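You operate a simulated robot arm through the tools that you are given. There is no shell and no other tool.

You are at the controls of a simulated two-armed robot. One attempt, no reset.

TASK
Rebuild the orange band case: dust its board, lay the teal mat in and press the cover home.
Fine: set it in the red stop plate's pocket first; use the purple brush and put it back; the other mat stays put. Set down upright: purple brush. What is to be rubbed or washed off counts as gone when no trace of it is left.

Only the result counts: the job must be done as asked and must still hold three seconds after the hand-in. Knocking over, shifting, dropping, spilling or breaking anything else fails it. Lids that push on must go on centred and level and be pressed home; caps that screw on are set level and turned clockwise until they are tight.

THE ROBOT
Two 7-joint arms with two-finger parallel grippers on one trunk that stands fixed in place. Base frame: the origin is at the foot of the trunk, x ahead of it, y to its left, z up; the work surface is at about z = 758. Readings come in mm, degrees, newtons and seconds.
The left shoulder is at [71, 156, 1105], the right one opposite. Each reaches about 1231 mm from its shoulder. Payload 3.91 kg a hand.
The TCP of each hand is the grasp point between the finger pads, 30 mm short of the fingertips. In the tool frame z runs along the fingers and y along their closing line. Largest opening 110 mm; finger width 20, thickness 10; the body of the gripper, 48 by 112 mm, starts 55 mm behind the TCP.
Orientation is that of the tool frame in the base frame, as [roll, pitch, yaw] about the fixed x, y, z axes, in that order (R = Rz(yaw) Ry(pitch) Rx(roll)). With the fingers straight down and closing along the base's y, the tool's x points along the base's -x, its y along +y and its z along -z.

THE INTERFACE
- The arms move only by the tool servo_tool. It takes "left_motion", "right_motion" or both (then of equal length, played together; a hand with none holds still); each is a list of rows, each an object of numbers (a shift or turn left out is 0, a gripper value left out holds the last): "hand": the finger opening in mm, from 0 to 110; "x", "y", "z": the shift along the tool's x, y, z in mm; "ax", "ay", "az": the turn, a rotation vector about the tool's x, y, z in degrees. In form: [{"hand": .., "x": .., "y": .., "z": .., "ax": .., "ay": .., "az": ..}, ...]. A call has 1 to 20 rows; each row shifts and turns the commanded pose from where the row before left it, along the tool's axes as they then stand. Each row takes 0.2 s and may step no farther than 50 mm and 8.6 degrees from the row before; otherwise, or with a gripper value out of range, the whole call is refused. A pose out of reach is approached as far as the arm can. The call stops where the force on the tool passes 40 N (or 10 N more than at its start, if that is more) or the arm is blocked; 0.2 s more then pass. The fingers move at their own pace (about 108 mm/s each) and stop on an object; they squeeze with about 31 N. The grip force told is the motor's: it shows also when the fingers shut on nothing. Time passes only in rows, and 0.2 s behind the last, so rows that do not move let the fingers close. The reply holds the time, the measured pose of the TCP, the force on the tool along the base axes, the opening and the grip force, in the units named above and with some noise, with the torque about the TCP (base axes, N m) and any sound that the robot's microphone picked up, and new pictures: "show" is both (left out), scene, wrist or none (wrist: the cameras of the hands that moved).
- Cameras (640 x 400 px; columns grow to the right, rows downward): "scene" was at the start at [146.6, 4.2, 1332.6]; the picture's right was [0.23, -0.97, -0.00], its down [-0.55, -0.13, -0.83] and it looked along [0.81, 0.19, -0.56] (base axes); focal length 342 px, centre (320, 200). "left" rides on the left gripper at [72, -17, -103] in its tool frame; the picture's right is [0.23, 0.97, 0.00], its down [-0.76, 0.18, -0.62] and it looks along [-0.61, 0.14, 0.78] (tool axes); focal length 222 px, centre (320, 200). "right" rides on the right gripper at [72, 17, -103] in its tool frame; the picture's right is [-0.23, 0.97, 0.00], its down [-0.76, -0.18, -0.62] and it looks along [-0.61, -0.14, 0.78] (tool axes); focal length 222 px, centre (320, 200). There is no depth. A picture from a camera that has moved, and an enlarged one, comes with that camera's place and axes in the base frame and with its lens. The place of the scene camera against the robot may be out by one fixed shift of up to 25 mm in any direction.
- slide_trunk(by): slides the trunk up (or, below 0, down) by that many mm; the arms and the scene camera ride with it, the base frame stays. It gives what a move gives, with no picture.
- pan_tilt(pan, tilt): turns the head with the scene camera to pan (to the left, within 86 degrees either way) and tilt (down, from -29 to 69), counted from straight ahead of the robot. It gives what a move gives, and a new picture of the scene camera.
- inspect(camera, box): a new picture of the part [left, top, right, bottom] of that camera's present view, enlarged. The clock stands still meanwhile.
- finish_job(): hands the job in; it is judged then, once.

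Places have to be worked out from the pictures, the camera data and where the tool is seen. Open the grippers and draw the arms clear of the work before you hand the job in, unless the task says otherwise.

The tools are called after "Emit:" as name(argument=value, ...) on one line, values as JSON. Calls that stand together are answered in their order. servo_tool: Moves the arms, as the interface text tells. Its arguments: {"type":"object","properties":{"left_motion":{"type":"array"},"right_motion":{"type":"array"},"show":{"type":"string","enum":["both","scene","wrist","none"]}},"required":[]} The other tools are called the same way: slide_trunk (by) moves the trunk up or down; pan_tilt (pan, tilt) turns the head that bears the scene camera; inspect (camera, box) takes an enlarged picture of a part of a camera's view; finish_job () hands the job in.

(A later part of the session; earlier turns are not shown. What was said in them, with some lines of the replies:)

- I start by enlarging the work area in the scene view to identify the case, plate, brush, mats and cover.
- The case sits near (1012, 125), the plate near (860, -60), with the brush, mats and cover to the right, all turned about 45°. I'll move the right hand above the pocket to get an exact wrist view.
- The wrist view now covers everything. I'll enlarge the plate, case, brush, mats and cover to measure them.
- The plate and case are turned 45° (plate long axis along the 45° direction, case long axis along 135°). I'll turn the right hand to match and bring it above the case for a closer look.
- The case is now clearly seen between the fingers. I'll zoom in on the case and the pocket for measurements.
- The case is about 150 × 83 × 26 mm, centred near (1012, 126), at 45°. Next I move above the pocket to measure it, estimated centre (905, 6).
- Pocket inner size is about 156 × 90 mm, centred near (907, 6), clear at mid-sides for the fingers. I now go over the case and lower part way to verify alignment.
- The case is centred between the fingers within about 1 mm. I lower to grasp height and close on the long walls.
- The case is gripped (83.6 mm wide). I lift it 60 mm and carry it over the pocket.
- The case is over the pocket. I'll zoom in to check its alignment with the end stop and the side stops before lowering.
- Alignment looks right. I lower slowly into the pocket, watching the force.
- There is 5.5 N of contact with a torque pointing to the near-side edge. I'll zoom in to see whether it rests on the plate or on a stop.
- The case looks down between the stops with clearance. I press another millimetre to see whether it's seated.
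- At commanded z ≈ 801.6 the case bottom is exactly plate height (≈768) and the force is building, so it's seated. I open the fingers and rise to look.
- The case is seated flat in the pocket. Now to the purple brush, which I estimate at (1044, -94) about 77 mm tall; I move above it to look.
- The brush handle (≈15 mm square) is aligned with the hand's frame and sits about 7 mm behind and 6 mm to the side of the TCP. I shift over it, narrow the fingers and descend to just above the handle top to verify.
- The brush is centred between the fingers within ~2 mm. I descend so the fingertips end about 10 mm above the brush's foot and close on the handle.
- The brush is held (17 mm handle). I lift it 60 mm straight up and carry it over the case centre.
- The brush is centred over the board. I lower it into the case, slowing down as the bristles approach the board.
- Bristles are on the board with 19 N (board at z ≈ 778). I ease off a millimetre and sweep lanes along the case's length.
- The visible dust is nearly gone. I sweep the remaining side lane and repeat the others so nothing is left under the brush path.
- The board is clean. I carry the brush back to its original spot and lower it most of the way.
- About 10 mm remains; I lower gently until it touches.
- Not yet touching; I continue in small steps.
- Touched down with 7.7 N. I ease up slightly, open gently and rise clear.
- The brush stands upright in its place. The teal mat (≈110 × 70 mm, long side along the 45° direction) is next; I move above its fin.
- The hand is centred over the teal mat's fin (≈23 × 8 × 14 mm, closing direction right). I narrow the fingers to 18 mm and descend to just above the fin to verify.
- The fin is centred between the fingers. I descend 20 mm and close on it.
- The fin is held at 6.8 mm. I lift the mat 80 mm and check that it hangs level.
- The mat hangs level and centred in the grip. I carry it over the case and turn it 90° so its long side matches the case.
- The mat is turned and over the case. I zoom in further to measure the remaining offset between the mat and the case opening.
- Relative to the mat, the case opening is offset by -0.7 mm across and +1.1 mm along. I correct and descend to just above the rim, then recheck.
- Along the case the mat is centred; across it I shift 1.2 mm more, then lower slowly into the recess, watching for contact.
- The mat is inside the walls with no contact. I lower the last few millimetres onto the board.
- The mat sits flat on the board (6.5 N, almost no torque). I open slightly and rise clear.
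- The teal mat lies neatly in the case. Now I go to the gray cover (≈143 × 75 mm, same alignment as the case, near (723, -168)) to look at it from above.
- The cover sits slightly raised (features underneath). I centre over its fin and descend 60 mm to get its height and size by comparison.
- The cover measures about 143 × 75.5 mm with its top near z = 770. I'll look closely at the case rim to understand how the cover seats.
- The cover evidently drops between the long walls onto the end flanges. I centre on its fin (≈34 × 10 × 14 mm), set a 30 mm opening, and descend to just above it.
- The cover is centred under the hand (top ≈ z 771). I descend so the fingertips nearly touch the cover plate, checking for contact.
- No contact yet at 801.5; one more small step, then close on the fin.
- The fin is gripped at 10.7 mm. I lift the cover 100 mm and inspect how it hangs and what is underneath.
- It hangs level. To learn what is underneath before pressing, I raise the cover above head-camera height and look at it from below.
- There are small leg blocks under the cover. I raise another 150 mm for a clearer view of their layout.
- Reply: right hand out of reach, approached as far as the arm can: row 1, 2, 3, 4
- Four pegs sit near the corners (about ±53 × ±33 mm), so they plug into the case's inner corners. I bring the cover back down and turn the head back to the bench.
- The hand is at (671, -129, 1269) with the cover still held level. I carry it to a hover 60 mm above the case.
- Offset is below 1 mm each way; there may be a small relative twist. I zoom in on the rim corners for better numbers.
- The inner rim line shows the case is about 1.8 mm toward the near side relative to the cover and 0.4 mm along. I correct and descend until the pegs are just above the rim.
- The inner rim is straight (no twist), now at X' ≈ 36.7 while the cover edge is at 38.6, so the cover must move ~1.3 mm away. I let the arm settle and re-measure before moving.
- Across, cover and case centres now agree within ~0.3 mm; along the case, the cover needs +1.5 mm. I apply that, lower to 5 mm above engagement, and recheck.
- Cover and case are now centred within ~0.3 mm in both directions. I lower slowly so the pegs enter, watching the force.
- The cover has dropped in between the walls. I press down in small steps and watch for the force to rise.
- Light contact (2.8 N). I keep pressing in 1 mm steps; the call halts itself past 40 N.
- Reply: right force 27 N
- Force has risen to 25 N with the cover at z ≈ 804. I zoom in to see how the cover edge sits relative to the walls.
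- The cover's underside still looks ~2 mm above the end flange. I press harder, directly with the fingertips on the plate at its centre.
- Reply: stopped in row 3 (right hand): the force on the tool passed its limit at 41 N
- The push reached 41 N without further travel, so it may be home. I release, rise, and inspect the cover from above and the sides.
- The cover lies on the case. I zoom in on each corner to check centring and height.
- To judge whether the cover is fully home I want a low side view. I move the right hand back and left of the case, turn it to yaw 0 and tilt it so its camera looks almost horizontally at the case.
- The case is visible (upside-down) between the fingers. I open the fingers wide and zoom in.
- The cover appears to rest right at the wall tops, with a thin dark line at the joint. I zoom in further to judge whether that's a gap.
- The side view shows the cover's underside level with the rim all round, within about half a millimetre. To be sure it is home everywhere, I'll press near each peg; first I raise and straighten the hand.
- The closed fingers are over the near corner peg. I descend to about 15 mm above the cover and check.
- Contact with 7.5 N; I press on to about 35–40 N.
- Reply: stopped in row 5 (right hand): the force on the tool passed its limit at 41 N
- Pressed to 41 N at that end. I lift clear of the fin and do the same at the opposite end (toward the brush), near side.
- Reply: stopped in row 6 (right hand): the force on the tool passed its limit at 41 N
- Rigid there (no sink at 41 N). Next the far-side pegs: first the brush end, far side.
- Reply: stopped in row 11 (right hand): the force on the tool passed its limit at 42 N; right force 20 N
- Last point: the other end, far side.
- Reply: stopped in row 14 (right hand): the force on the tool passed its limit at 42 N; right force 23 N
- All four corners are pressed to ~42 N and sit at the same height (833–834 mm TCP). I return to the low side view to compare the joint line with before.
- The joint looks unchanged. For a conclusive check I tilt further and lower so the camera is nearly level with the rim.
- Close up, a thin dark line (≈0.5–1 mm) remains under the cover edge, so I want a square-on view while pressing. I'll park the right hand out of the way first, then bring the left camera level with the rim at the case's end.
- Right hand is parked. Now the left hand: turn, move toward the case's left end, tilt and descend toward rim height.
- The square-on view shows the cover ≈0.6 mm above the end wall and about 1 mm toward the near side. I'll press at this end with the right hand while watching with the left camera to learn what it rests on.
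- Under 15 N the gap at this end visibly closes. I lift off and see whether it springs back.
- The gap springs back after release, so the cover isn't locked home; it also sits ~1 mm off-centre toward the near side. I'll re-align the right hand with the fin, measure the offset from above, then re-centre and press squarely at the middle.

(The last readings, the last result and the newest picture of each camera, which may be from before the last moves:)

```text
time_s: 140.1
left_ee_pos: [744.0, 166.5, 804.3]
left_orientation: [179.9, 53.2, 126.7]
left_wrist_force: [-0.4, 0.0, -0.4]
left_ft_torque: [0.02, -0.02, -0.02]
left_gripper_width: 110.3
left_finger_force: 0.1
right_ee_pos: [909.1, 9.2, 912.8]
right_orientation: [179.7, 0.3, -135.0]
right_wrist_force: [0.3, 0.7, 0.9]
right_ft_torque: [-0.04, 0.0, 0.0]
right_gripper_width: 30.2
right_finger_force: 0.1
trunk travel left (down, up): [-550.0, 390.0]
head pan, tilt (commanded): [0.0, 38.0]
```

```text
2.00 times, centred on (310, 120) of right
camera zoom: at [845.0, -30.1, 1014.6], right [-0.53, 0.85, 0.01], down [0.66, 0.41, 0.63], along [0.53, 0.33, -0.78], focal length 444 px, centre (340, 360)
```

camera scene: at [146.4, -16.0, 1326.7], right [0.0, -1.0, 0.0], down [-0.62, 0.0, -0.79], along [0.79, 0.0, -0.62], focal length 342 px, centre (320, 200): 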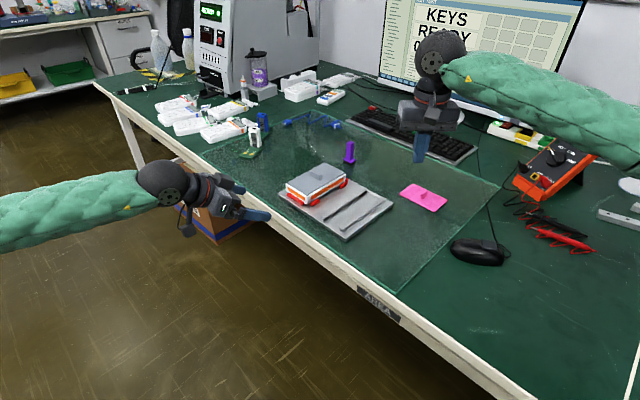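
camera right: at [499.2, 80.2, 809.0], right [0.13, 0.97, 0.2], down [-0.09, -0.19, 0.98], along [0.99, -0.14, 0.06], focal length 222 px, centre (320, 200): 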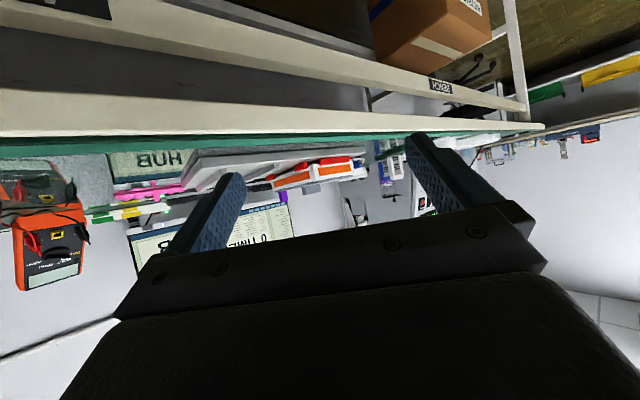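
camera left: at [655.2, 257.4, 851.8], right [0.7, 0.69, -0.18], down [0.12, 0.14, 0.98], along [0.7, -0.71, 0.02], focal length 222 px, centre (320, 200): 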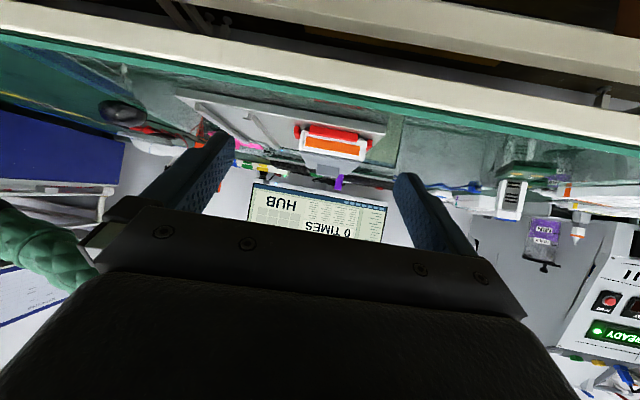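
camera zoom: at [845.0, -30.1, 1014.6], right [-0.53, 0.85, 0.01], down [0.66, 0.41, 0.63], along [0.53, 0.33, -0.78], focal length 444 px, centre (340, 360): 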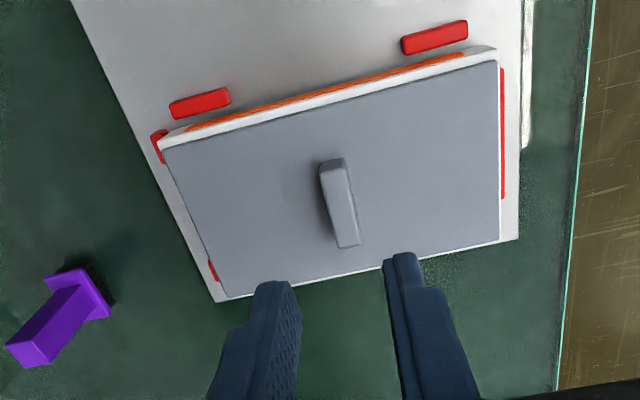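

Emit:
servo_tool(right_motion=[{"ax": 0.3, "ay": 0.3}, {}, {}], show="none")

Emit:
inspect(camera="right", box=[235, 70, 305, 180])

Emit:
inspect(camera="right", box=[370, 35, 440, 145])

Emit:
inspect(camera="left", box=[290, 160, 330, 190])

Emit:
inspect(camera="left", box=[330, 170, 370, 200])

```text
time_s: 140.9
left_ee_pos: [745.0, 166.4, 802.1]
left_orientation: [-179.9, 53.3, 126.7]
left_wrist_force: [-0.1, -0.3, 0.3]
left_ft_torque: [0.01, -0.02, -0.01]
left_gripper_width: 110.2
left_finger_force: 0.1
right_ee_pos: [908.9, 11.0, 911.5]
right_orientation: [180.0, 0.0, -135.1]
right_wrist_force: [0.9, -0.5, 0.1]
right_ft_torque: [0.01, 0.0, -0.01]
right_gripper_width: 30.3
right_finger_force: 0.2
trunk travel left (down, up): [-550.0, 390.0]
head pan, tilt (commanded): [0.0, 38.0]
```

```text
3.64 times, centred on (270, 125) of right
camera zoom: at [845.1, -29.2, 1014.7], right [-0.53, 0.85, 0.0], down [0.66, 0.41, 0.62], along [0.53, 0.33, -0.78], focal length 808 px, centre (502, 473)
```

zoom: 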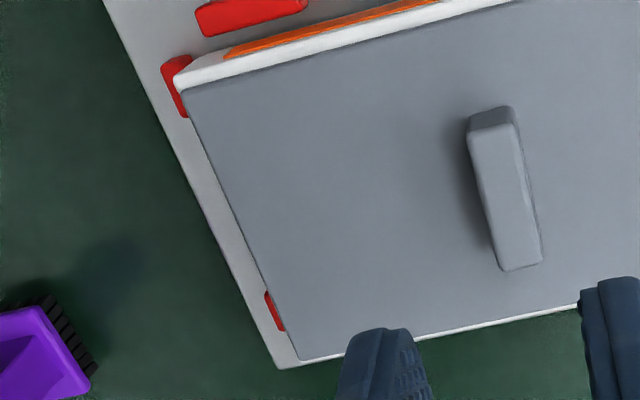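

```text
3.64 times, centred on (405, 90) of right
camera zoom: at [845.1, -29.2, 1014.7], right [-0.53, 0.85, 0.0], down [0.66, 0.41, 0.62], along [0.53, 0.33, -0.78], focal length 808 px, centre (11, 600)
```

zoom: 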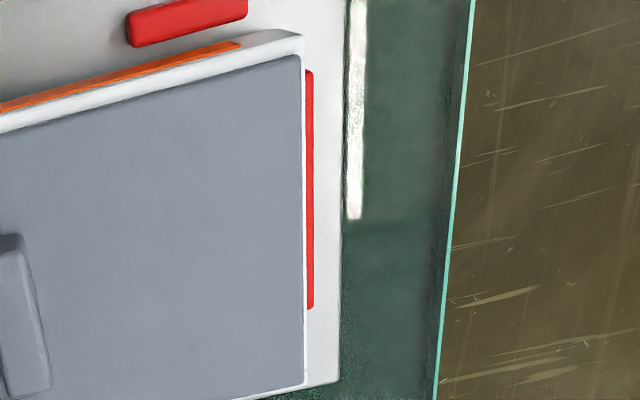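

```text
13.33 times, centred on (310, 175) of left
camera zoom: at [656.0, 257.7, 806.6], right [0.7, 0.69, -0.18], down [0.12, 0.14, 0.98], along [0.7, -0.71, 0.02], focal length 2962 px, centre (453, 533)
```

zoom: 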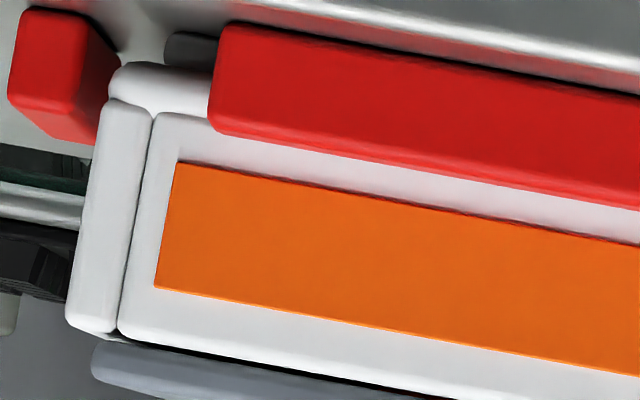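

```text
13.33 times, centred on (350, 185) of left
camera zoom: at [656.0, 257.7, 806.6], right [0.7, 0.69, -0.18], down [0.12, 0.14, 0.98], along [0.7, -0.71, 0.02], focal length 2962 px, centre (-80, 400)
```

zoom: 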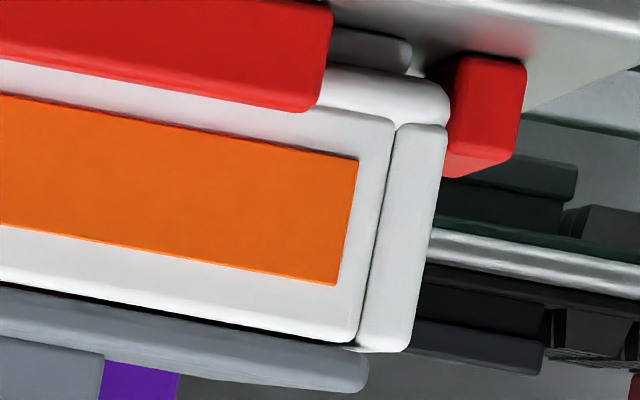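

The square-on view shows the cover centred within a few tenths of a millimetre, just riding ~0.5 mm high. I'll straddle the fin with both fingertips on the plate and hold a steady centred press, watching the gap from the left camera.

Emit:
servo_tool(right_motion=[{"hand": 24, "x": 2.0, "y": 1.8, "z": 20}, {"z": 25}, {"z": 15}, {"z": 8}, {}, {"z": 3}, {"z": 1}, {"z": 1}, {}], show="none")

Emit:
inspect(camera="left", box=[290, 150, 380, 210])

Emit:
inspect(camera="scene", box=[275, 140, 365, 210])

```text
time_s: 142.9
left_ee_pos: [744.2, 166.7, 803.8]
left_orientation: [-179.9, 53.2, 126.7]
left_wrist_force: [0.7, -0.3, -0.3]
left_ft_torque: [-0.03, -0.03, -0.02]
left_gripper_width: 109.8
left_finger_force: 0.0
right_ee_pos: [906.1, 9.8, 838.4]
right_orientation: [180.0, 0.0, -135.1]
right_wrist_force: [0.1, 0.8, 0.9]
right_ft_torque: [0.02, -0.01, -0.01]
right_gripper_width: 23.9
right_finger_force: 0.1
trunk travel left (down, up): [-550.0, 390.0]
head pan, tilt (commanded): [0.0, 38.0]
```

```text
6.67 times, centred on (335, 180) of left
camera zoom: at [656.0, 257.7, 806.7], right [0.7, 0.69, -0.18], down [0.12, 0.14, 0.98], along [0.7, -0.71, 0.02], focal length 1481 px, centre (220, 333)
```

zoom: 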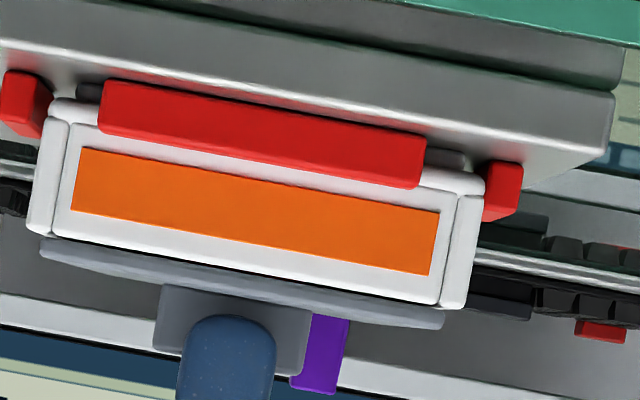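

```text
5.71 times, centred on (320, 175) of scene
camera zoom: at [146.7, -15.7, 1326.6], right [0.0, -1.0, 0.0], down [-0.62, 0.0, -0.79], along [0.79, 0.0, -0.62], focal length 1957 px, centre (320, 343)
```

zoom: 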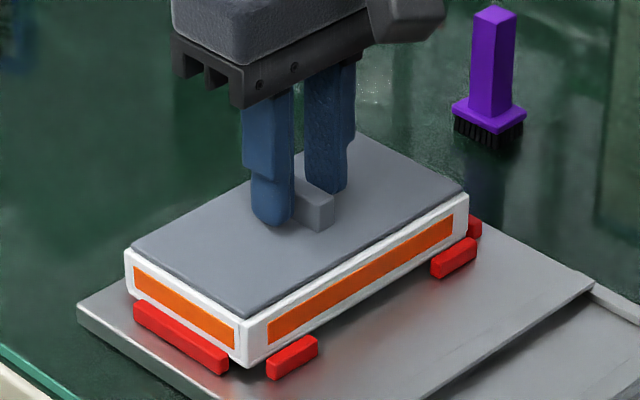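

Both fingertips straddle the fin just above the plate. I press down and hold.

Emit:
servo_tool(right_motion=[{"z": 2}, {"z": 1}, {"z": 1}, {"z": 1}, {"z": 0.7}, {}, {}], show="none")

Emit:
inspect(camera="left", box=[290, 160, 330, 190])

Emit:
inspect(camera="left", box=[330, 170, 370, 200])

```text
time_s: 144.5
left_ee_pos: [744.4, 166.7, 805.1]
left_orientation: [179.9, 53.2, 126.6]
left_wrist_force: [-0.5, -0.8, -1.2]
left_ft_torque: [-0.02, 0.01, 0.01]
left_gripper_width: 109.6
left_finger_force: 0.0
right_ee_pos: [906.4, 10.2, 834.7]
right_orientation: [-180.0, 0.1, -135.1]
right_wrist_force: [1.2, -0.3, 7.4]
right_ft_torque: [-0.04, 0.01, 0.02]
right_gripper_width: 24.0
right_finger_force: 0.0
trunk travel left (down, up): [-550.0, 390.0]
head pan, tilt (commanded): [0.0, 38.0]
```

```text
13.33 times, centred on (310, 175) of left
camera zoom: at [655.7, 257.6, 807.1], right [0.7, 0.69, -0.18], down [0.12, 0.14, 0.98], along [0.7, -0.71, 0.02], focal length 2962 px, centre (453, 533)
```

zoom: 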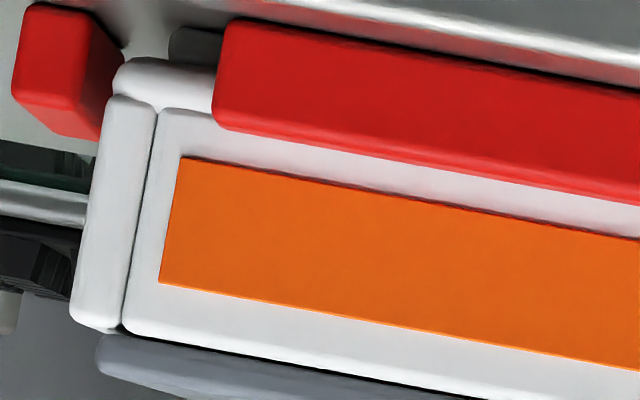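

```text
13.33 times, centred on (350, 185) of left
camera zoom: at [655.7, 257.6, 807.1], right [0.7, 0.69, -0.18], down [0.12, 0.14, 0.98], along [0.7, -0.71, 0.02], focal length 2962 px, centre (-80, 400)
```

zoom: 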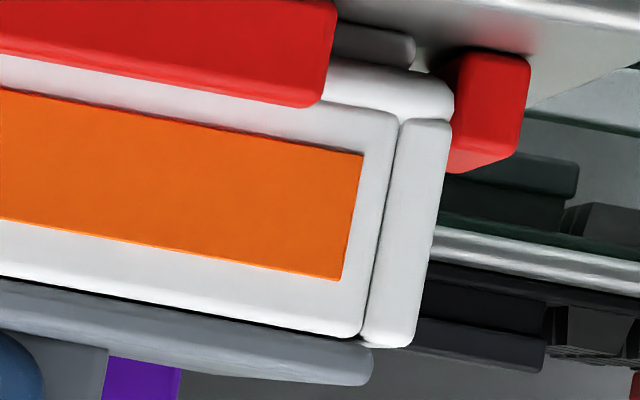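

7 N so far; I increase to about 30 N and hold for a couple of seconds.

Emit:
servo_tool(right_motion=[{"z": 0.7}, {"z": 0.7}, {"z": 0.4}, {}, {}, {}, {}, {}, {}, {}, {}], show="none")

Emit:
inspect(camera="left", box=[290, 160, 330, 190])

Emit:
inspect(camera="left", box=[330, 170, 370, 200])

```text
time_s: 146.9
left_ee_pos: [743.4, 166.7, 805.8]
left_orientation: [179.9, 53.3, 126.6]
left_wrist_force: [0.4, 0.5, -0.8]
left_ft_torque: [0.01, -0.02, 0.02]
left_gripper_width: 110.1
left_finger_force: 0.0
right_ee_pos: [905.1, 9.9, 834.4]
right_orientation: [-179.9, 0.1, -135.1]
right_wrist_force: [8.5, 1.1, 29.9]
right_ft_torque: [0.04, -0.29, 0.01]
right_gripper_width: 23.7
right_finger_force: 0.1
trunk travel left (down, up): [-550.0, 390.0]
head pan, tilt (commanded): [0.0, 38.0]
```

```text
13.33 times, centred on (310, 175) of left
camera zoom: at [654.8, 257.7, 807.9], right [0.7, 0.69, -0.18], down [0.12, 0.14, 0.98], along [0.7, -0.71, 0.02], focal length 2962 px, centre (453, 533)
```

zoom: 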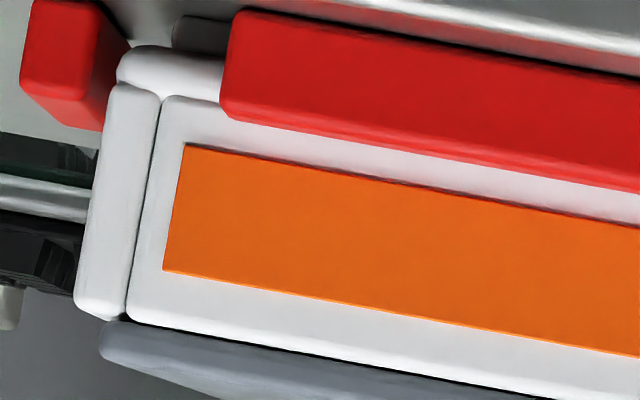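

```text
13.33 times, centred on (350, 185) of left
camera zoom: at [654.8, 257.7, 807.9], right [0.7, 0.69, -0.18], down [0.12, 0.14, 0.98], along [0.7, -0.71, 0.02], focal length 2962 px, centre (-80, 400)
```

zoom: 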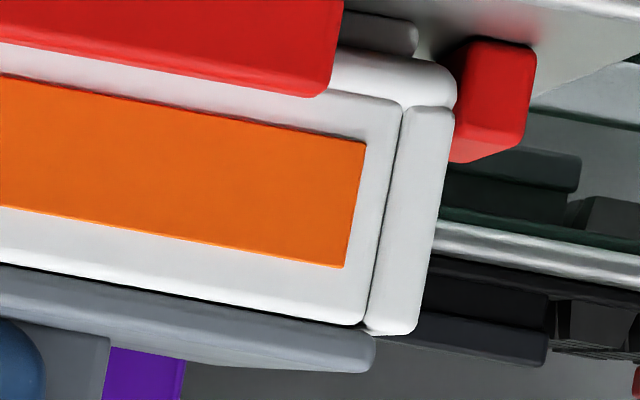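

Emit:
inspect(camera="left", box=[300, 172, 330, 192])

Emit:
servo_tool(right_motion=[{"z": 0.6}, {"z": 0.4}, {}, {}, {}, {}, {}, {}], show="none")

Emit:
inspect(camera="left", box=[300, 172, 330, 192])

```text
16.00 times, centred on (315, 182) of left
camera zoom: at [654.8, 257.7, 807.9], right [0.7, 0.69, -0.18], down [0.12, 0.14, 0.98], along [0.7, -0.71, 0.02], focal length 3554 px, centre (400, 488)
```

zoom: 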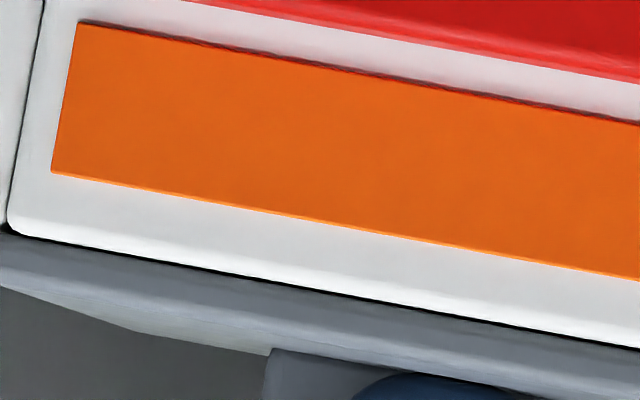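

```text
time_s: 147.8
left_ee_pos: [744.2, 165.1, 803.8]
left_orientation: [179.9, 53.2, 126.6]
left_wrist_force: [-0.4, -0.6, -0.2]
left_ft_torque: [0.0, 0.0, -0.03]
left_gripper_width: 109.9
left_finger_force: 0.1
right_ee_pos: [906.2, 9.9, 833.4]
right_orientation: [-179.8, 0.3, -135.1]
right_wrist_force: [-3.4, -0.8, 17.2]
right_ft_torque: [0.02, 0.15, 0.0]
right_gripper_width: 24.3
right_finger_force: 0.0
trunk travel left (down, up): [-550.0, 390.0]
head pan, tilt (commanded): [0.0, 38.0]
stopped in row 4 (right hand): the force on the tool passed its limit at 42 N (the readings are from after the stop); the commanded pose is now the measured one
```

```text
16.00 times, centred on (315, 182) of left
camera zoom: at [655.3, 257.3, 806.8], right [0.7, 0.69, -0.18], down [0.12, 0.14, 0.98], along [0.7, -0.71, 0.02], focal length 3554 px, centre (400, 488)
```

zoom: 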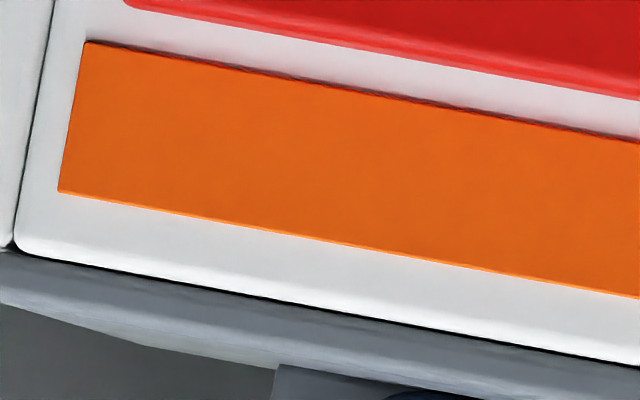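

With the centred press the line is now hair-thin with no orange visible. I lift off and check whether it stays down.

Emit:
servo_tool(right_motion=[{"z": -3}, {"z": -12}, {"z": -20}, {}, {}], show="none")

Emit:
inspect(camera="left", box=[300, 172, 330, 192])

Emit:
inspect(camera="left", box=[330, 175, 360, 195])

```text
time_s: 149.0
left_ee_pos: [744.9, 166.6, 803.8]
left_orientation: [-179.9, 53.3, 126.7]
left_wrist_force: [0.3, -0.9, 0.3]
left_ft_torque: [0.01, 0.01, -0.01]
left_gripper_width: 110.0
left_finger_force: 0.0
right_ee_pos: [905.9, 11.5, 866.2]
right_orientation: [-179.9, 0.1, -135.1]
right_wrist_force: [0.2, -0.2, 0.1]
right_ft_torque: [0.01, 0.02, 0.0]
right_gripper_width: 24.2
right_finger_force: 0.0
trunk travel left (down, up): [-550.0, 390.0]
head pan, tilt (commanded): [0.0, 38.0]
```

```text
16.00 times, centred on (315, 182) of left
camera zoom: at [655.9, 257.7, 806.8], right [0.7, 0.69, -0.18], down [0.12, 0.14, 0.98], along [0.7, -0.71, 0.02], focal length 3554 px, centre (400, 488)
```

zoom: 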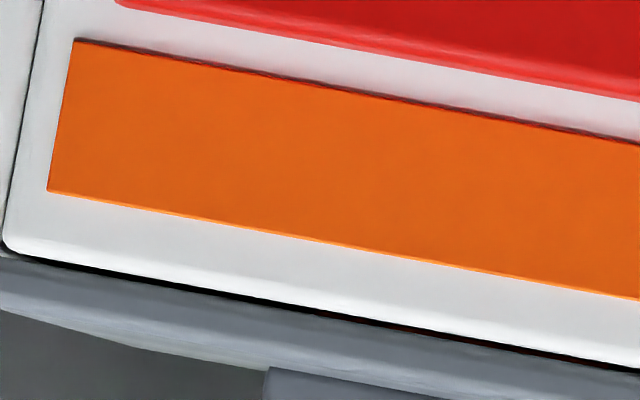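

```text
16.00 times, centred on (345, 185) of left
camera zoom: at [655.9, 257.7, 806.8], right [0.7, 0.69, -0.18], down [0.12, 0.14, 0.98], along [0.7, -0.71, 0.02], focal length 3554 px, centre (-80, 440)
```

zoom: 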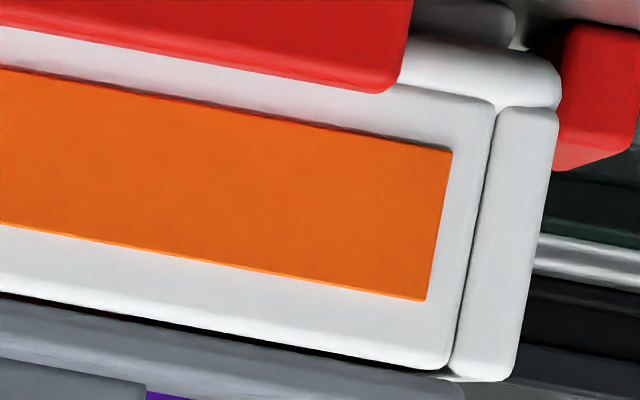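

The cover springs back by ~0.4 mm after each push, as if held elastically at a fixed seat. To find out if it is latched, I'll grip the fin gently and try a 1 mm upward pull, watching the force.

Emit:
servo_tool(right_motion=[{"hand": 24, "z": 15}, {"z": 10}, {"z": 4}, {}, {"hand": 14}, {"hand": 5}, {"hand": 5}, {"hand": 5}, {}], show="none")

Emit:
servo_tool(right_motion=[{"z": -0.5}, {"z": -0.5}, {}, {}], show="none")

Emit:
inspect(camera="left", box=[300, 172, 330, 192])

```text
time_s: 151.0
left_ee_pos: [743.7, 165.9, 803.2]
left_orientation: [-179.9, 53.2, 126.7]
left_wrist_force: [0.5, -0.2, 0.5]
left_ft_torque: [-0.02, -0.01, 0.02]
left_gripper_width: 110.0
left_finger_force: 0.0
right_ee_pos: [906.2, 10.3, 837.7]
right_orientation: [180.0, 0.1, -135.2]
right_wrist_force: [-0.1, 0.0, 0.3]
right_ft_torque: [0.0, -0.01, 0.01]
right_gripper_width: 10.7
right_finger_force: 30.7
trunk travel left (down, up): [-550.0, 390.0]
head pan, tilt (commanded): [0.0, 38.0]
```

```text
time_s: 152.0
left_ee_pos: [744.4, 165.8, 804.5]
left_orientation: [-179.9, 53.2, 126.8]
left_wrist_force: [0.6, 0.1, -0.2]
left_ft_torque: [-0.01, -0.01, 0.02]
left_gripper_width: 110.2
left_finger_force: 0.0
right_ee_pos: [906.2, 10.4, 839.0]
right_orientation: [-180.0, 0.1, -135.0]
right_wrist_force: [0.4, -0.4, -0.8]
right_ft_torque: [0.0, 0.02, -0.01]
right_gripper_width: 10.6
right_finger_force: 30.3
trunk travel left (down, up): [-550.0, 390.0]
head pan, tilt (commanded): [0.0, 38.0]
```

```text
16.00 times, centred on (315, 182) of left
camera zoom: at [656.1, 257.7, 806.6], right [0.7, 0.69, -0.18], down [0.12, 0.14, 0.98], along [0.7, -0.71, 0.02], focal length 3554 px, centre (400, 488)
```

zoom: 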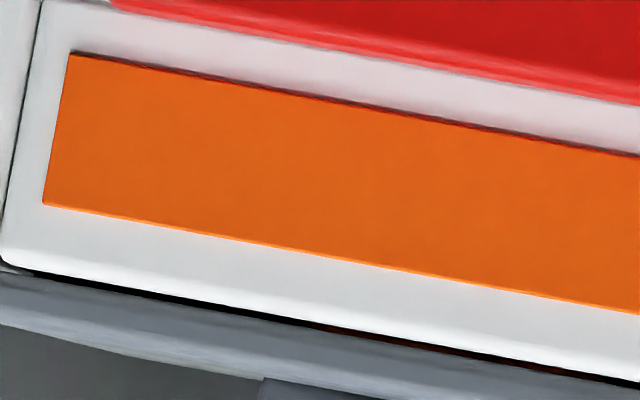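

Pulling up lifted the whole case with the cover (the case rose ~1 mm against the stops while the joint stayed the same): the cover is snapped on. I set it back down and release.

Emit:
servo_tool(right_motion=[{"z": 0.6}, {"z": 0.6}, {"z": 0.5}, {}, {}], show="none")

Emit:
inspect(camera="left", box=[300, 172, 330, 192])

```text
time_s: 153.2
left_ee_pos: [744.8, 166.3, 802.8]
left_orientation: [-179.9, 53.2, 126.7]
left_wrist_force: [0.3, 0.2, 0.7]
left_ft_torque: [0.02, 0.0, 0.04]
left_gripper_width: 110.3
left_finger_force: 0.1
right_ee_pos: [906.2, 10.2, 838.2]
right_orientation: [-180.0, 0.2, -135.1]
right_wrist_force: [3.3, 1.0, 7.2]
right_ft_torque: [0.05, -0.11, 0.0]
right_gripper_width: 10.7
right_finger_force: 30.9
trunk travel left (down, up): [-550.0, 390.0]
head pan, tilt (commanded): [0.0, 38.0]
```

```text
16.00 times, centred on (315, 182) of left
camera zoom: at [655.8, 257.7, 806.9], right [0.7, 0.69, -0.18], down [0.12, 0.14, 0.98], along [0.7, -0.71, 0.02], focal length 3554 px, centre (400, 488)
```

zoom: 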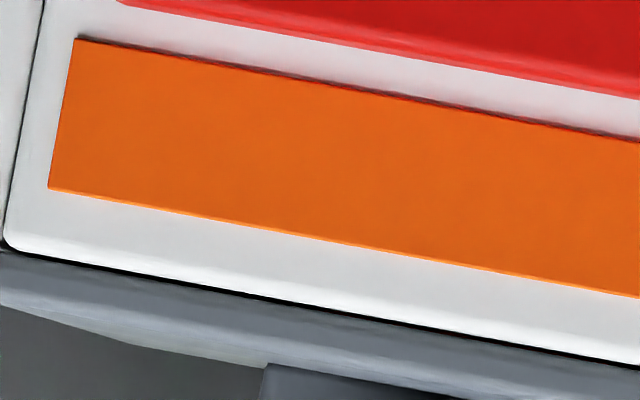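

The case is back down on the plate. I press once more at the centre, then release and withdraw the right hand.

Emit:
servo_tool(right_motion=[{"hand": 24}, {"hand": 24}, {"z": 2}, {"z": 1}, {"z": 1}, {"z": 1}, {"z": 0.7}, {"z": 0.5}, {}, {}], show="none")

```text
time_s: 155.4
left_ee_pos: [744.3, 165.4, 804.5]
left_orientation: [-179.9, 53.2, 126.6]
left_wrist_force: [-0.2, 0.3, 0.0]
left_ft_torque: [-0.01, -0.02, -0.03]
left_gripper_width: 110.4
left_finger_force: 0.0
right_ee_pos: [905.2, 10.6, 834.5]
right_orientation: [180.0, 0.3, -135.2]
right_wrist_force: [14.5, -4.2, 35.1]
right_ft_torque: [-0.12, -0.3, 0.03]
right_gripper_width: 24.0
right_finger_force: 0.2
trunk travel left (down, up): [-550.0, 390.0]
head pan, tilt (commanded): [0.0, 38.0]
```

Emit:
servo_tool(right_motion=[{"z": -2}, {"z": -8}, {"z": -25}, {"z": -40}, {"z": -40}, {}, {}], show="both")

Emit:
inspect(camera="left", box=[290, 150, 380, 210])

Emit:
inspect(camera="right", box=[200, 20, 440, 200])

```text
time_s: 157.0
left_ee_pos: [744.8, 166.5, 803.9]
left_orientation: [179.9, 53.2, 126.7]
left_wrist_force: [0.0, 0.0, 0.1]
left_ft_torque: [-0.03, 0.03, -0.02]
left_gripper_width: 109.9
left_finger_force: 0.1
right_ee_pos: [905.0, 9.3, 947.9]
right_orientation: [179.9, 0.0, -135.1]
right_wrist_force: [0.5, 0.2, 0.0]
right_ft_torque: [0.01, 0.05, 0.0]
right_gripper_width: 23.9
right_finger_force: 0.1
trunk travel left (down, up): [-550.0, 390.0]
head pan, tilt (commanded): [0.0, 38.0]
camera scene: at [146.3, -15.6, 1326.7], right [0.0, -1.0, 0.0], down [-0.62, 0.0, -0.79], along [0.79, 0.0, -0.62], focal length 342 px, centre (320, 200)
camera right: at [841.8, -30.4, 1051.4], right [-0.53, 0.85, 0.0], down [0.66, 0.41, 0.62], along [0.53, 0.33, -0.78], focal length 222 px, centre (320, 200)
```

scene: 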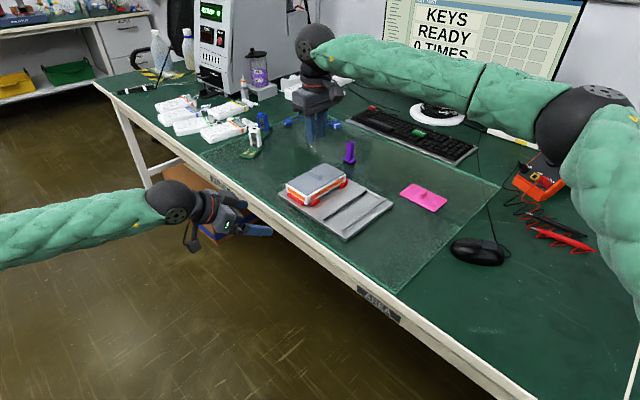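
right: 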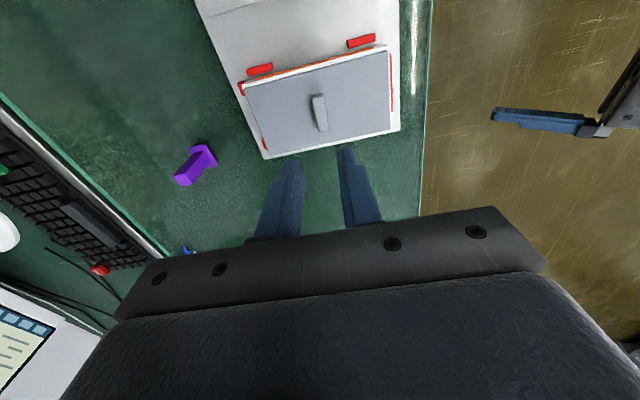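

```text
6.67 times, centred on (335, 180) of left
camera zoom: at [655.8, 257.7, 806.9], right [0.7, 0.69, -0.18], down [0.12, 0.14, 0.98], along [0.7, -0.71, 0.02], focal length 1481 px, centre (220, 333)
```

zoom: 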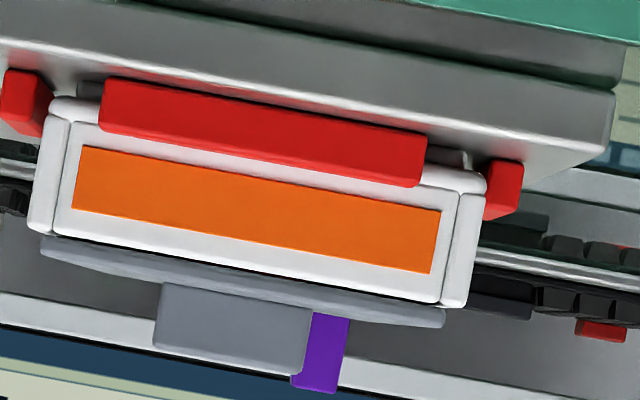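

```text
2.22 times, centred on (320, 110) of right
camera zoom: at [841.8, -30.4, 1051.4], right [-0.53, 0.85, 0.0], down [0.66, 0.41, 0.62], along [0.53, 0.33, -0.78], focal length 494 px, centre (320, 400)
```

zoom: 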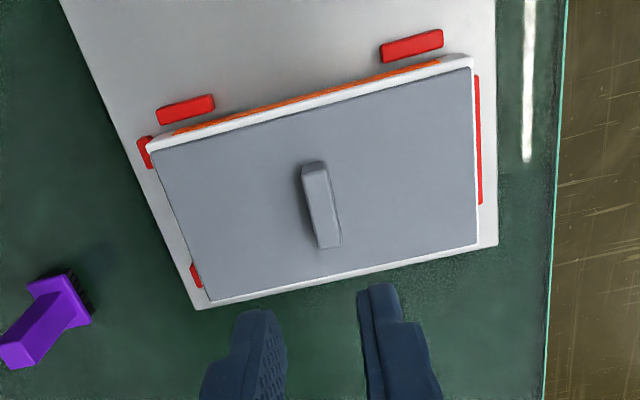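

Everything is in place from this side. For a last check of level along the length, I take a low view from the robot's right side with the right camera.

Emit:
servo_tool(right_motion=[{"hand": 110, "az": -8.4}, {"x": 45.6, "y": 9}, {"x": 45.6, "y": 9}, {"x": 45.6, "y": 9}, {"x": 45.6, "y": 9}, {"x": 45.6, "y": 9}, {"x": 45.6, "y": 9}, {"x": 45.6, "y": 9}, {"ay": -7.6}, {"ay": -7.6}, {"ay": -7.6}, {"ay": -7.6}, {"ay": -7.6}, {"ay": -7.6}, {"ay": -7.6}, {}], show="both")

```text
time_s: 160.4
left_ee_pos: [745.0, 166.4, 802.6]
left_orientation: [-179.9, 53.2, 126.6]
left_wrist_force: [1.2, -0.2, -0.7]
left_ft_torque: [0.03, 0.03, -0.03]
left_gripper_width: 110.0
left_finger_force: 0.1
right_ee_pos: [644.5, -182.9, 944.8]
right_orientation: [-179.8, 53.4, -132.3]
right_wrist_force: [-1.1, -0.1, 0.0]
right_ft_torque: [-0.02, 0.01, -0.01]
right_gripper_width: 110.1
right_finger_force: 0.0
right hand out of reach, approached as far as the arm can: row 1
trunk travel left (down, up): [-550.0, 390.0]
head pan, tilt (commanded): [0.0, 38.0]
camera scene: at [146.7, -15.6, 1326.6], right [0.0, -1.0, 0.0], down [-0.62, 0.0, -0.79], along [0.79, 0.0, -0.62], focal length 342 px, centre (320, 200)
camera right: at [546.5, -265.7, 948.9], right [-0.63, 0.76, 0.18], down [0.1, -0.15, 0.98], along [0.77, 0.64, 0.02], focal length 222 px, centre (320, 200)
```

scene: 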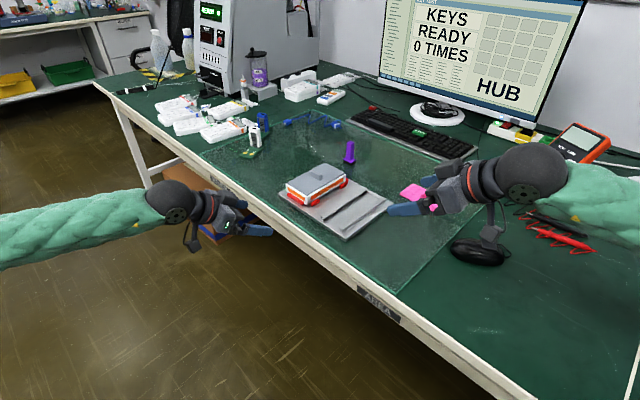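
right: 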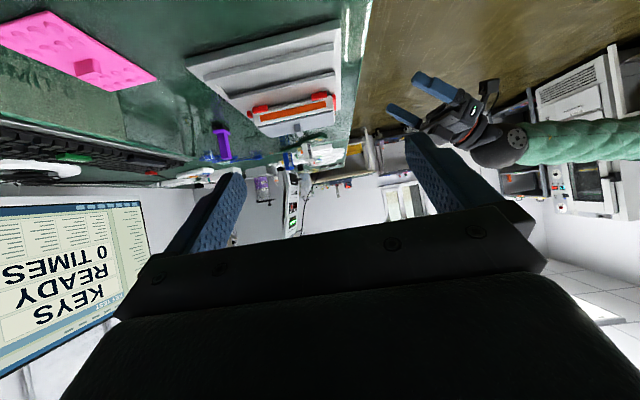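

Emit:
servo_tool(right_motion=[{"x": 28, "z": 20.9}, {"x": 28, "z": 20.9}, {"x": 28, "z": 20.9}, {"x": 25, "z": 18.6}, {}, {}], show="wrist")

Emit:
inspect(camera="right", box=[240, 140, 350, 205])

```text
time_s: 161.8
left_ee_pos: [744.7, 166.7, 804.2]
left_orientation: [179.9, 53.2, 126.6]
left_wrist_force: [-0.9, 0.0, 0.0]
left_ft_torque: [0.03, 0.0, 0.02]
left_gripper_width: 110.0
left_finger_force: 0.0
right_ee_pos: [645.0, -183.6, 808.9]
right_orientation: [180.0, 53.2, -132.3]
right_wrist_force: [-0.5, -0.6, -0.4]
right_ft_torque: [-0.03, 0.02, 0.02]
right_gripper_width: 110.0
right_finger_force: 0.0
trunk travel left (down, up): [-550.0, 390.0]
head pan, tilt (commanded): [0.0, 38.0]
camera right: at [546.9, -264.8, 812.6], right [-0.63, 0.76, 0.18], down [0.1, -0.15, 0.98], along [0.77, 0.64, 0.02], focal length 222 px, centre (320, 200)
```

right: 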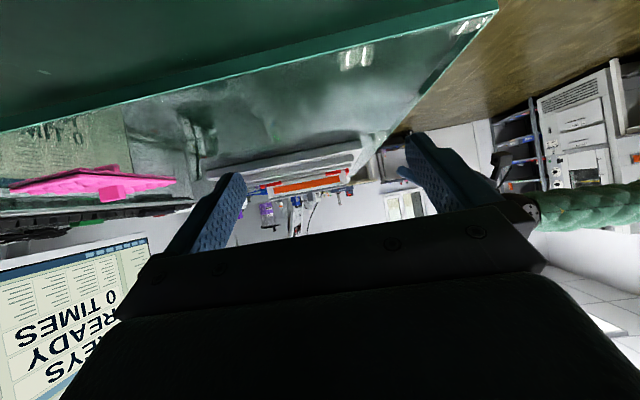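

```text
5.82 times, centred on (295, 172) of right
camera zoom: at [546.9, -264.8, 812.6], right [-0.63, 0.76, 0.18], down [0.1, -0.15, 0.98], along [0.77, 0.64, 0.02], focal length 1292 px, centre (466, 360)
```

zoom: 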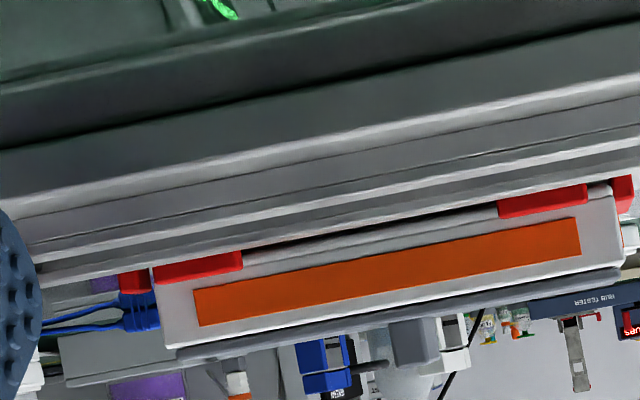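

Emit:
inspect(camera="right", box=[262, 182, 302, 202])

Emit:
inspect(camera="right", box=[315, 172, 355, 197])

Emit:
inspect(camera="right", box=[290, 178, 330, 200])

```text
16.00 times, centred on (282, 192) of right
camera zoom: at [546.9, -264.8, 812.6], right [-0.63, 0.76, 0.18], down [0.1, -0.15, 0.98], along [0.77, 0.64, 0.02], focal length 3554 px, centre (928, 328)
```

zoom: 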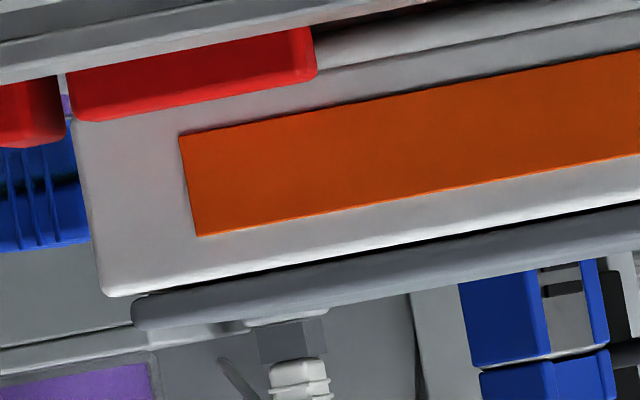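

```text
16.00 times, centred on (335, 184) of right
camera zoom: at [546.9, -264.8, 812.6], right [-0.63, 0.76, 0.18], down [0.1, -0.15, 0.98], along [0.77, 0.64, 0.02], focal length 3554 px, centre (80, 448)
```

zoom: 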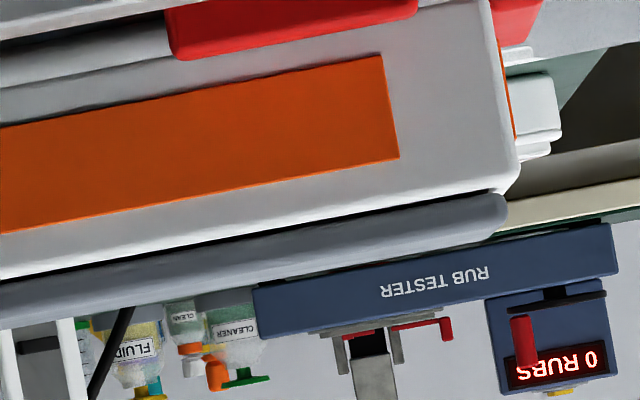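

```text
16.00 times, centred on (310, 189) of right
camera zoom: at [546.9, -264.8, 812.6], right [-0.63, 0.76, 0.18], down [0.1, -0.15, 0.98], along [0.77, 0.64, 0.02], focal length 3554 px, centre (480, 376)
```

zoom: 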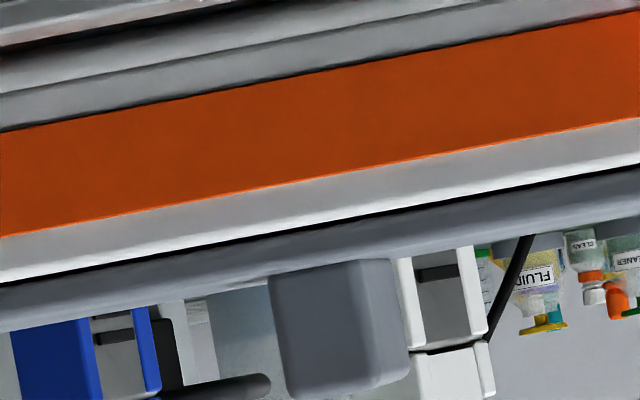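

From this side the cover is level along its whole length (joint line varies only a few tenths of a millimetre) and it carried the case when lifted, so it is on and home. I now withdraw both hands upward.

Emit:
servo_tool(left_motion=[{"x": -20, "z": -15}, {"x": -36, "z": -27}, {"x": -36, "z": -27}, {"x": -36, "z": -27}, {"x": -36, "z": -27}, {"x": -36, "z": -27}, {"x": -36, "z": -27}, {"x": -18, "z": -13}, {"ay": 7.6}, {"ay": 7.6}, {"ay": 7.6}, {"ay": 7.6}, {"ay": 7.6}, {"ay": 7.6}, {"ay": 7.6}, {}], right_motion=[{"x": -20, "z": -15}, {"x": -28, "z": -21}, {"x": -28, "z": -21}, {"x": -28, "z": -21}, {"x": -28, "z": -21}, {"x": -28, "z": -21}, {"x": -10, "z": -7}, {}, {"ay": 7.6}, {"ay": 7.6}, {"ay": 7.6}, {"ay": 7.6}, {"ay": 7.6}, {"ay": 7.6}, {"ay": 7.6}, {}], show="scene")

```text
time_s: 165.2
left_ee_pos: [745.0, 166.7, 1121.0]
left_orientation: [180.0, 0.0, 126.6]
left_wrist_force: [-0.6, 0.0, 1.2]
left_ft_torque: [-0.03, 0.0, 0.0]
left_gripper_width: 110.0
left_finger_force: 0.1
right_ee_pos: [642.9, -182.6, 1021.3]
right_orientation: [-179.9, 0.2, -132.2]
right_wrist_force: [-0.4, 0.4, -0.8]
right_ft_torque: [0.01, -0.02, 0.02]
right_gripper_width: 110.1
right_finger_force: 0.1
trunk travel left (down, up): [-550.0, 390.0]
head pan, tilt (commanded): [0.0, 38.0]
camera scene: at [146.0, -15.8, 1326.7], right [0.0, -1.0, 0.0], down [-0.62, 0.0, -0.79], along [0.79, 0.0, -0.62], focal length 342 px, centre (320, 200)
```

scene: 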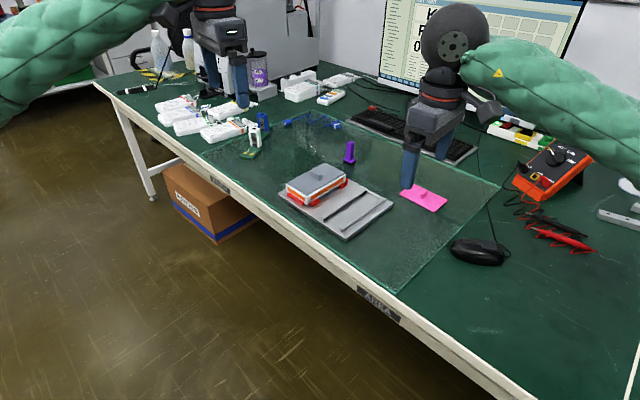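

Emit:
servo_tool(left_motion=[{"x": 44, "y": -12.8}, {"x": 44, "y": -12.8}, {"x": 44, "y": -12.8}, {"x": 44, "y": -12.8}, {"x": 44, "y": -12.8}, {"az": -7.6}, {"az": -7.6}, {"az": -7.6}, {"az": -7.6}, {"az": -7.6}, {"az": -7.7}, {"az": -7.7}, {}], right_motion=[{"az": 7.9}, {"az": 7.9}, {"az": 7.9}, {"az": 7.9}, {"az": 7.9}, {"az": 8.3}, {"x": -35, "y": -25}, {"x": -35, "y": -25}, {"x": -35, "y": -25}, {"x": -21}, {}, {}, {}], show="none")

Emit:
pan_tilt(pan=13, tilt=34.1)

Emit:
inspect(camera="scene", box=[300, 130, 560, 310])

Emit:
inspect(camera="scene", box=[310, 160, 440, 240])

Emit:
inspect(camera="scene", box=[400, 160, 480, 210])

```text
time_s: 168.0
left_ee_pos: [561.5, 304.1, 1120.9]
left_orientation: [-180.0, 0.0, -179.9]
left_wrist_force: [-1.0, -0.8, 0.5]
left_ft_torque: [-0.01, 0.03, 0.0]
left_gripper_width: 110.1
left_finger_force: 0.0
right_ee_pos: [771.0, -259.4, 1021.3]
right_orientation: [179.9, 0.1, 179.8]
right_wrist_force: [0.3, 0.5, 0.2]
right_ft_torque: [-0.02, 0.04, -0.03]
right_gripper_width: 110.0
right_finger_force: 0.2
trunk travel left (down, up): [-550.0, 390.0]
head pan, tilt (commanded): [0.0, 38.0]
```

```text
time_s: 168.8
left_ee_pos: [562.2, 305.1, 1122.3]
left_orientation: [-180.0, 0.0, -179.9]
left_wrist_force: [-0.2, -0.2, 0.2]
left_ft_torque: [0.01, 0.01, 0.03]
left_gripper_width: 109.8
left_finger_force: 0.1
right_ee_pos: [772.0, -258.9, 1020.0]
right_orientation: [179.9, 0.1, 179.9]
right_wrist_force: [-0.1, 0.3, -0.7]
right_ft_torque: [0.02, -0.03, 0.0]
right_gripper_width: 109.9
right_finger_force: 0.0
trunk travel left (down, up): [-550.0, 390.0]
head pan, tilt (commanded): [13.0, 34.1]
camera scene: at [146.6, 4.1, 1332.6], right [0.22, -0.97, 0.0], down [-0.55, -0.13, -0.83], along [0.81, 0.19, -0.56], focal length 342 px, centre (320, 200)
```

scene: 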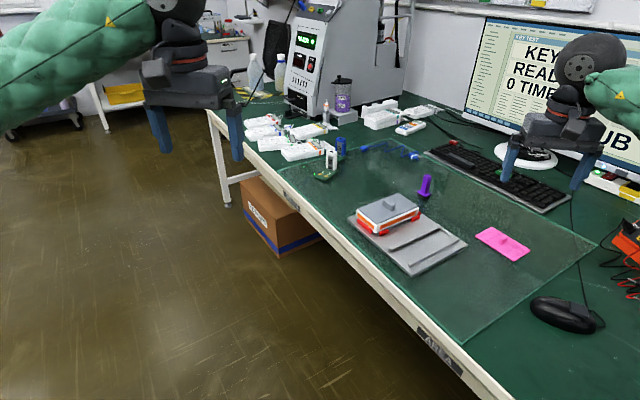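

```text
2.22 times, centred on (430, 220) of scene
camera zoom: at [146.6, 4.1, 1332.6], right [0.22, -0.97, 0.0], down [-0.55, -0.13, -0.83], along [0.81, 0.19, -0.56], focal length 761 px, centre (76, 156)
```

zoom: 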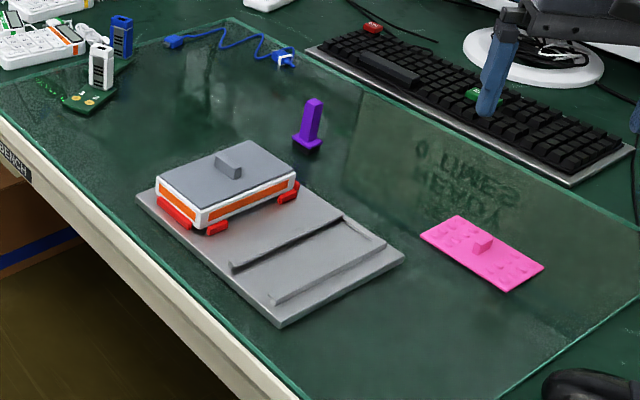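

```text
4.92 times, centred on (375, 200) of scene
camera zoom: at [146.6, 4.1, 1332.6], right [0.22, -0.97, 0.0], down [-0.55, -0.13, -0.83], along [0.81, 0.19, -0.56], focal length 1686 px, centre (49, 200)
```

zoom: 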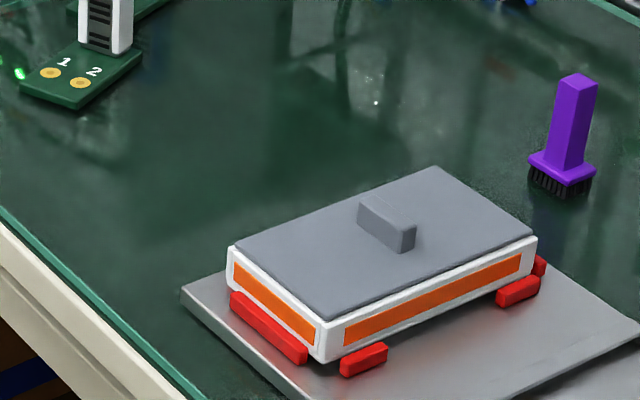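

```text
8.00 times, centred on (440, 185) of scene
camera zoom: at [146.6, 4.1, 1332.6], right [0.22, -0.97, 0.0], down [-0.55, -0.13, -0.83], along [0.81, 0.19, -0.56], focal length 2739 px, centre (-640, 320)
```

zoom: 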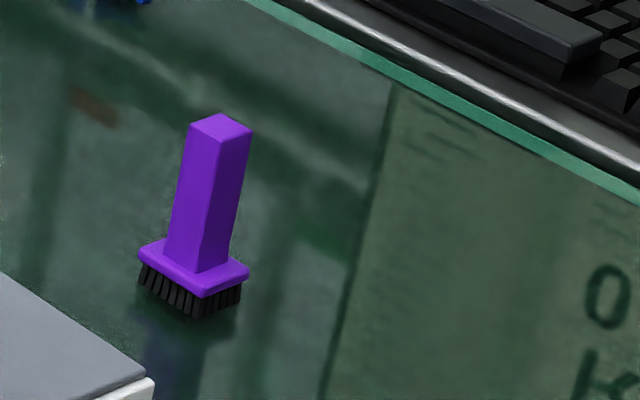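

The final view matches the start: brush upright in its spot, pink mat and plate unmoved. The closed case sits in the red-stop pocket, and both hands are open and clear, so I hand the job in.

Emit:
finish_job()

```text
The job is handed in.
```

I handed the job in with the orange-band case rebuilt and closed. I have no verdict back yet. The main thing to know is a thin line left under the cover's edge, described below.

- **Case:** it sits flat between the red stops on the plate.
- **Dusting:** I brushed the board with the purple brush until no dust showed from the head or wrist cameras. The brush is back upright in its original spot.
- **Mat:** the teal mat lies flat in the case, on the board. The pink mat stayed where it was.
- **Cover:** it looks centred to within about a millimetre and level, with its pegs inside the case. I pressed it to about 40 N at the middle and at all four corners, and it did not go any lower.
- **Remaining line under the cover:** a line of about 0.6–1 mm shows under its edge. It closes when pressed and returns on release. When I pulled up 1 mm on the cover, the whole case lifted with it, so I judged the cover engaged and home. No click was ever reported.

In the final view, the plate and other items matched the starting picture to within about a millimetre. Both grippers are open and clear of the work.
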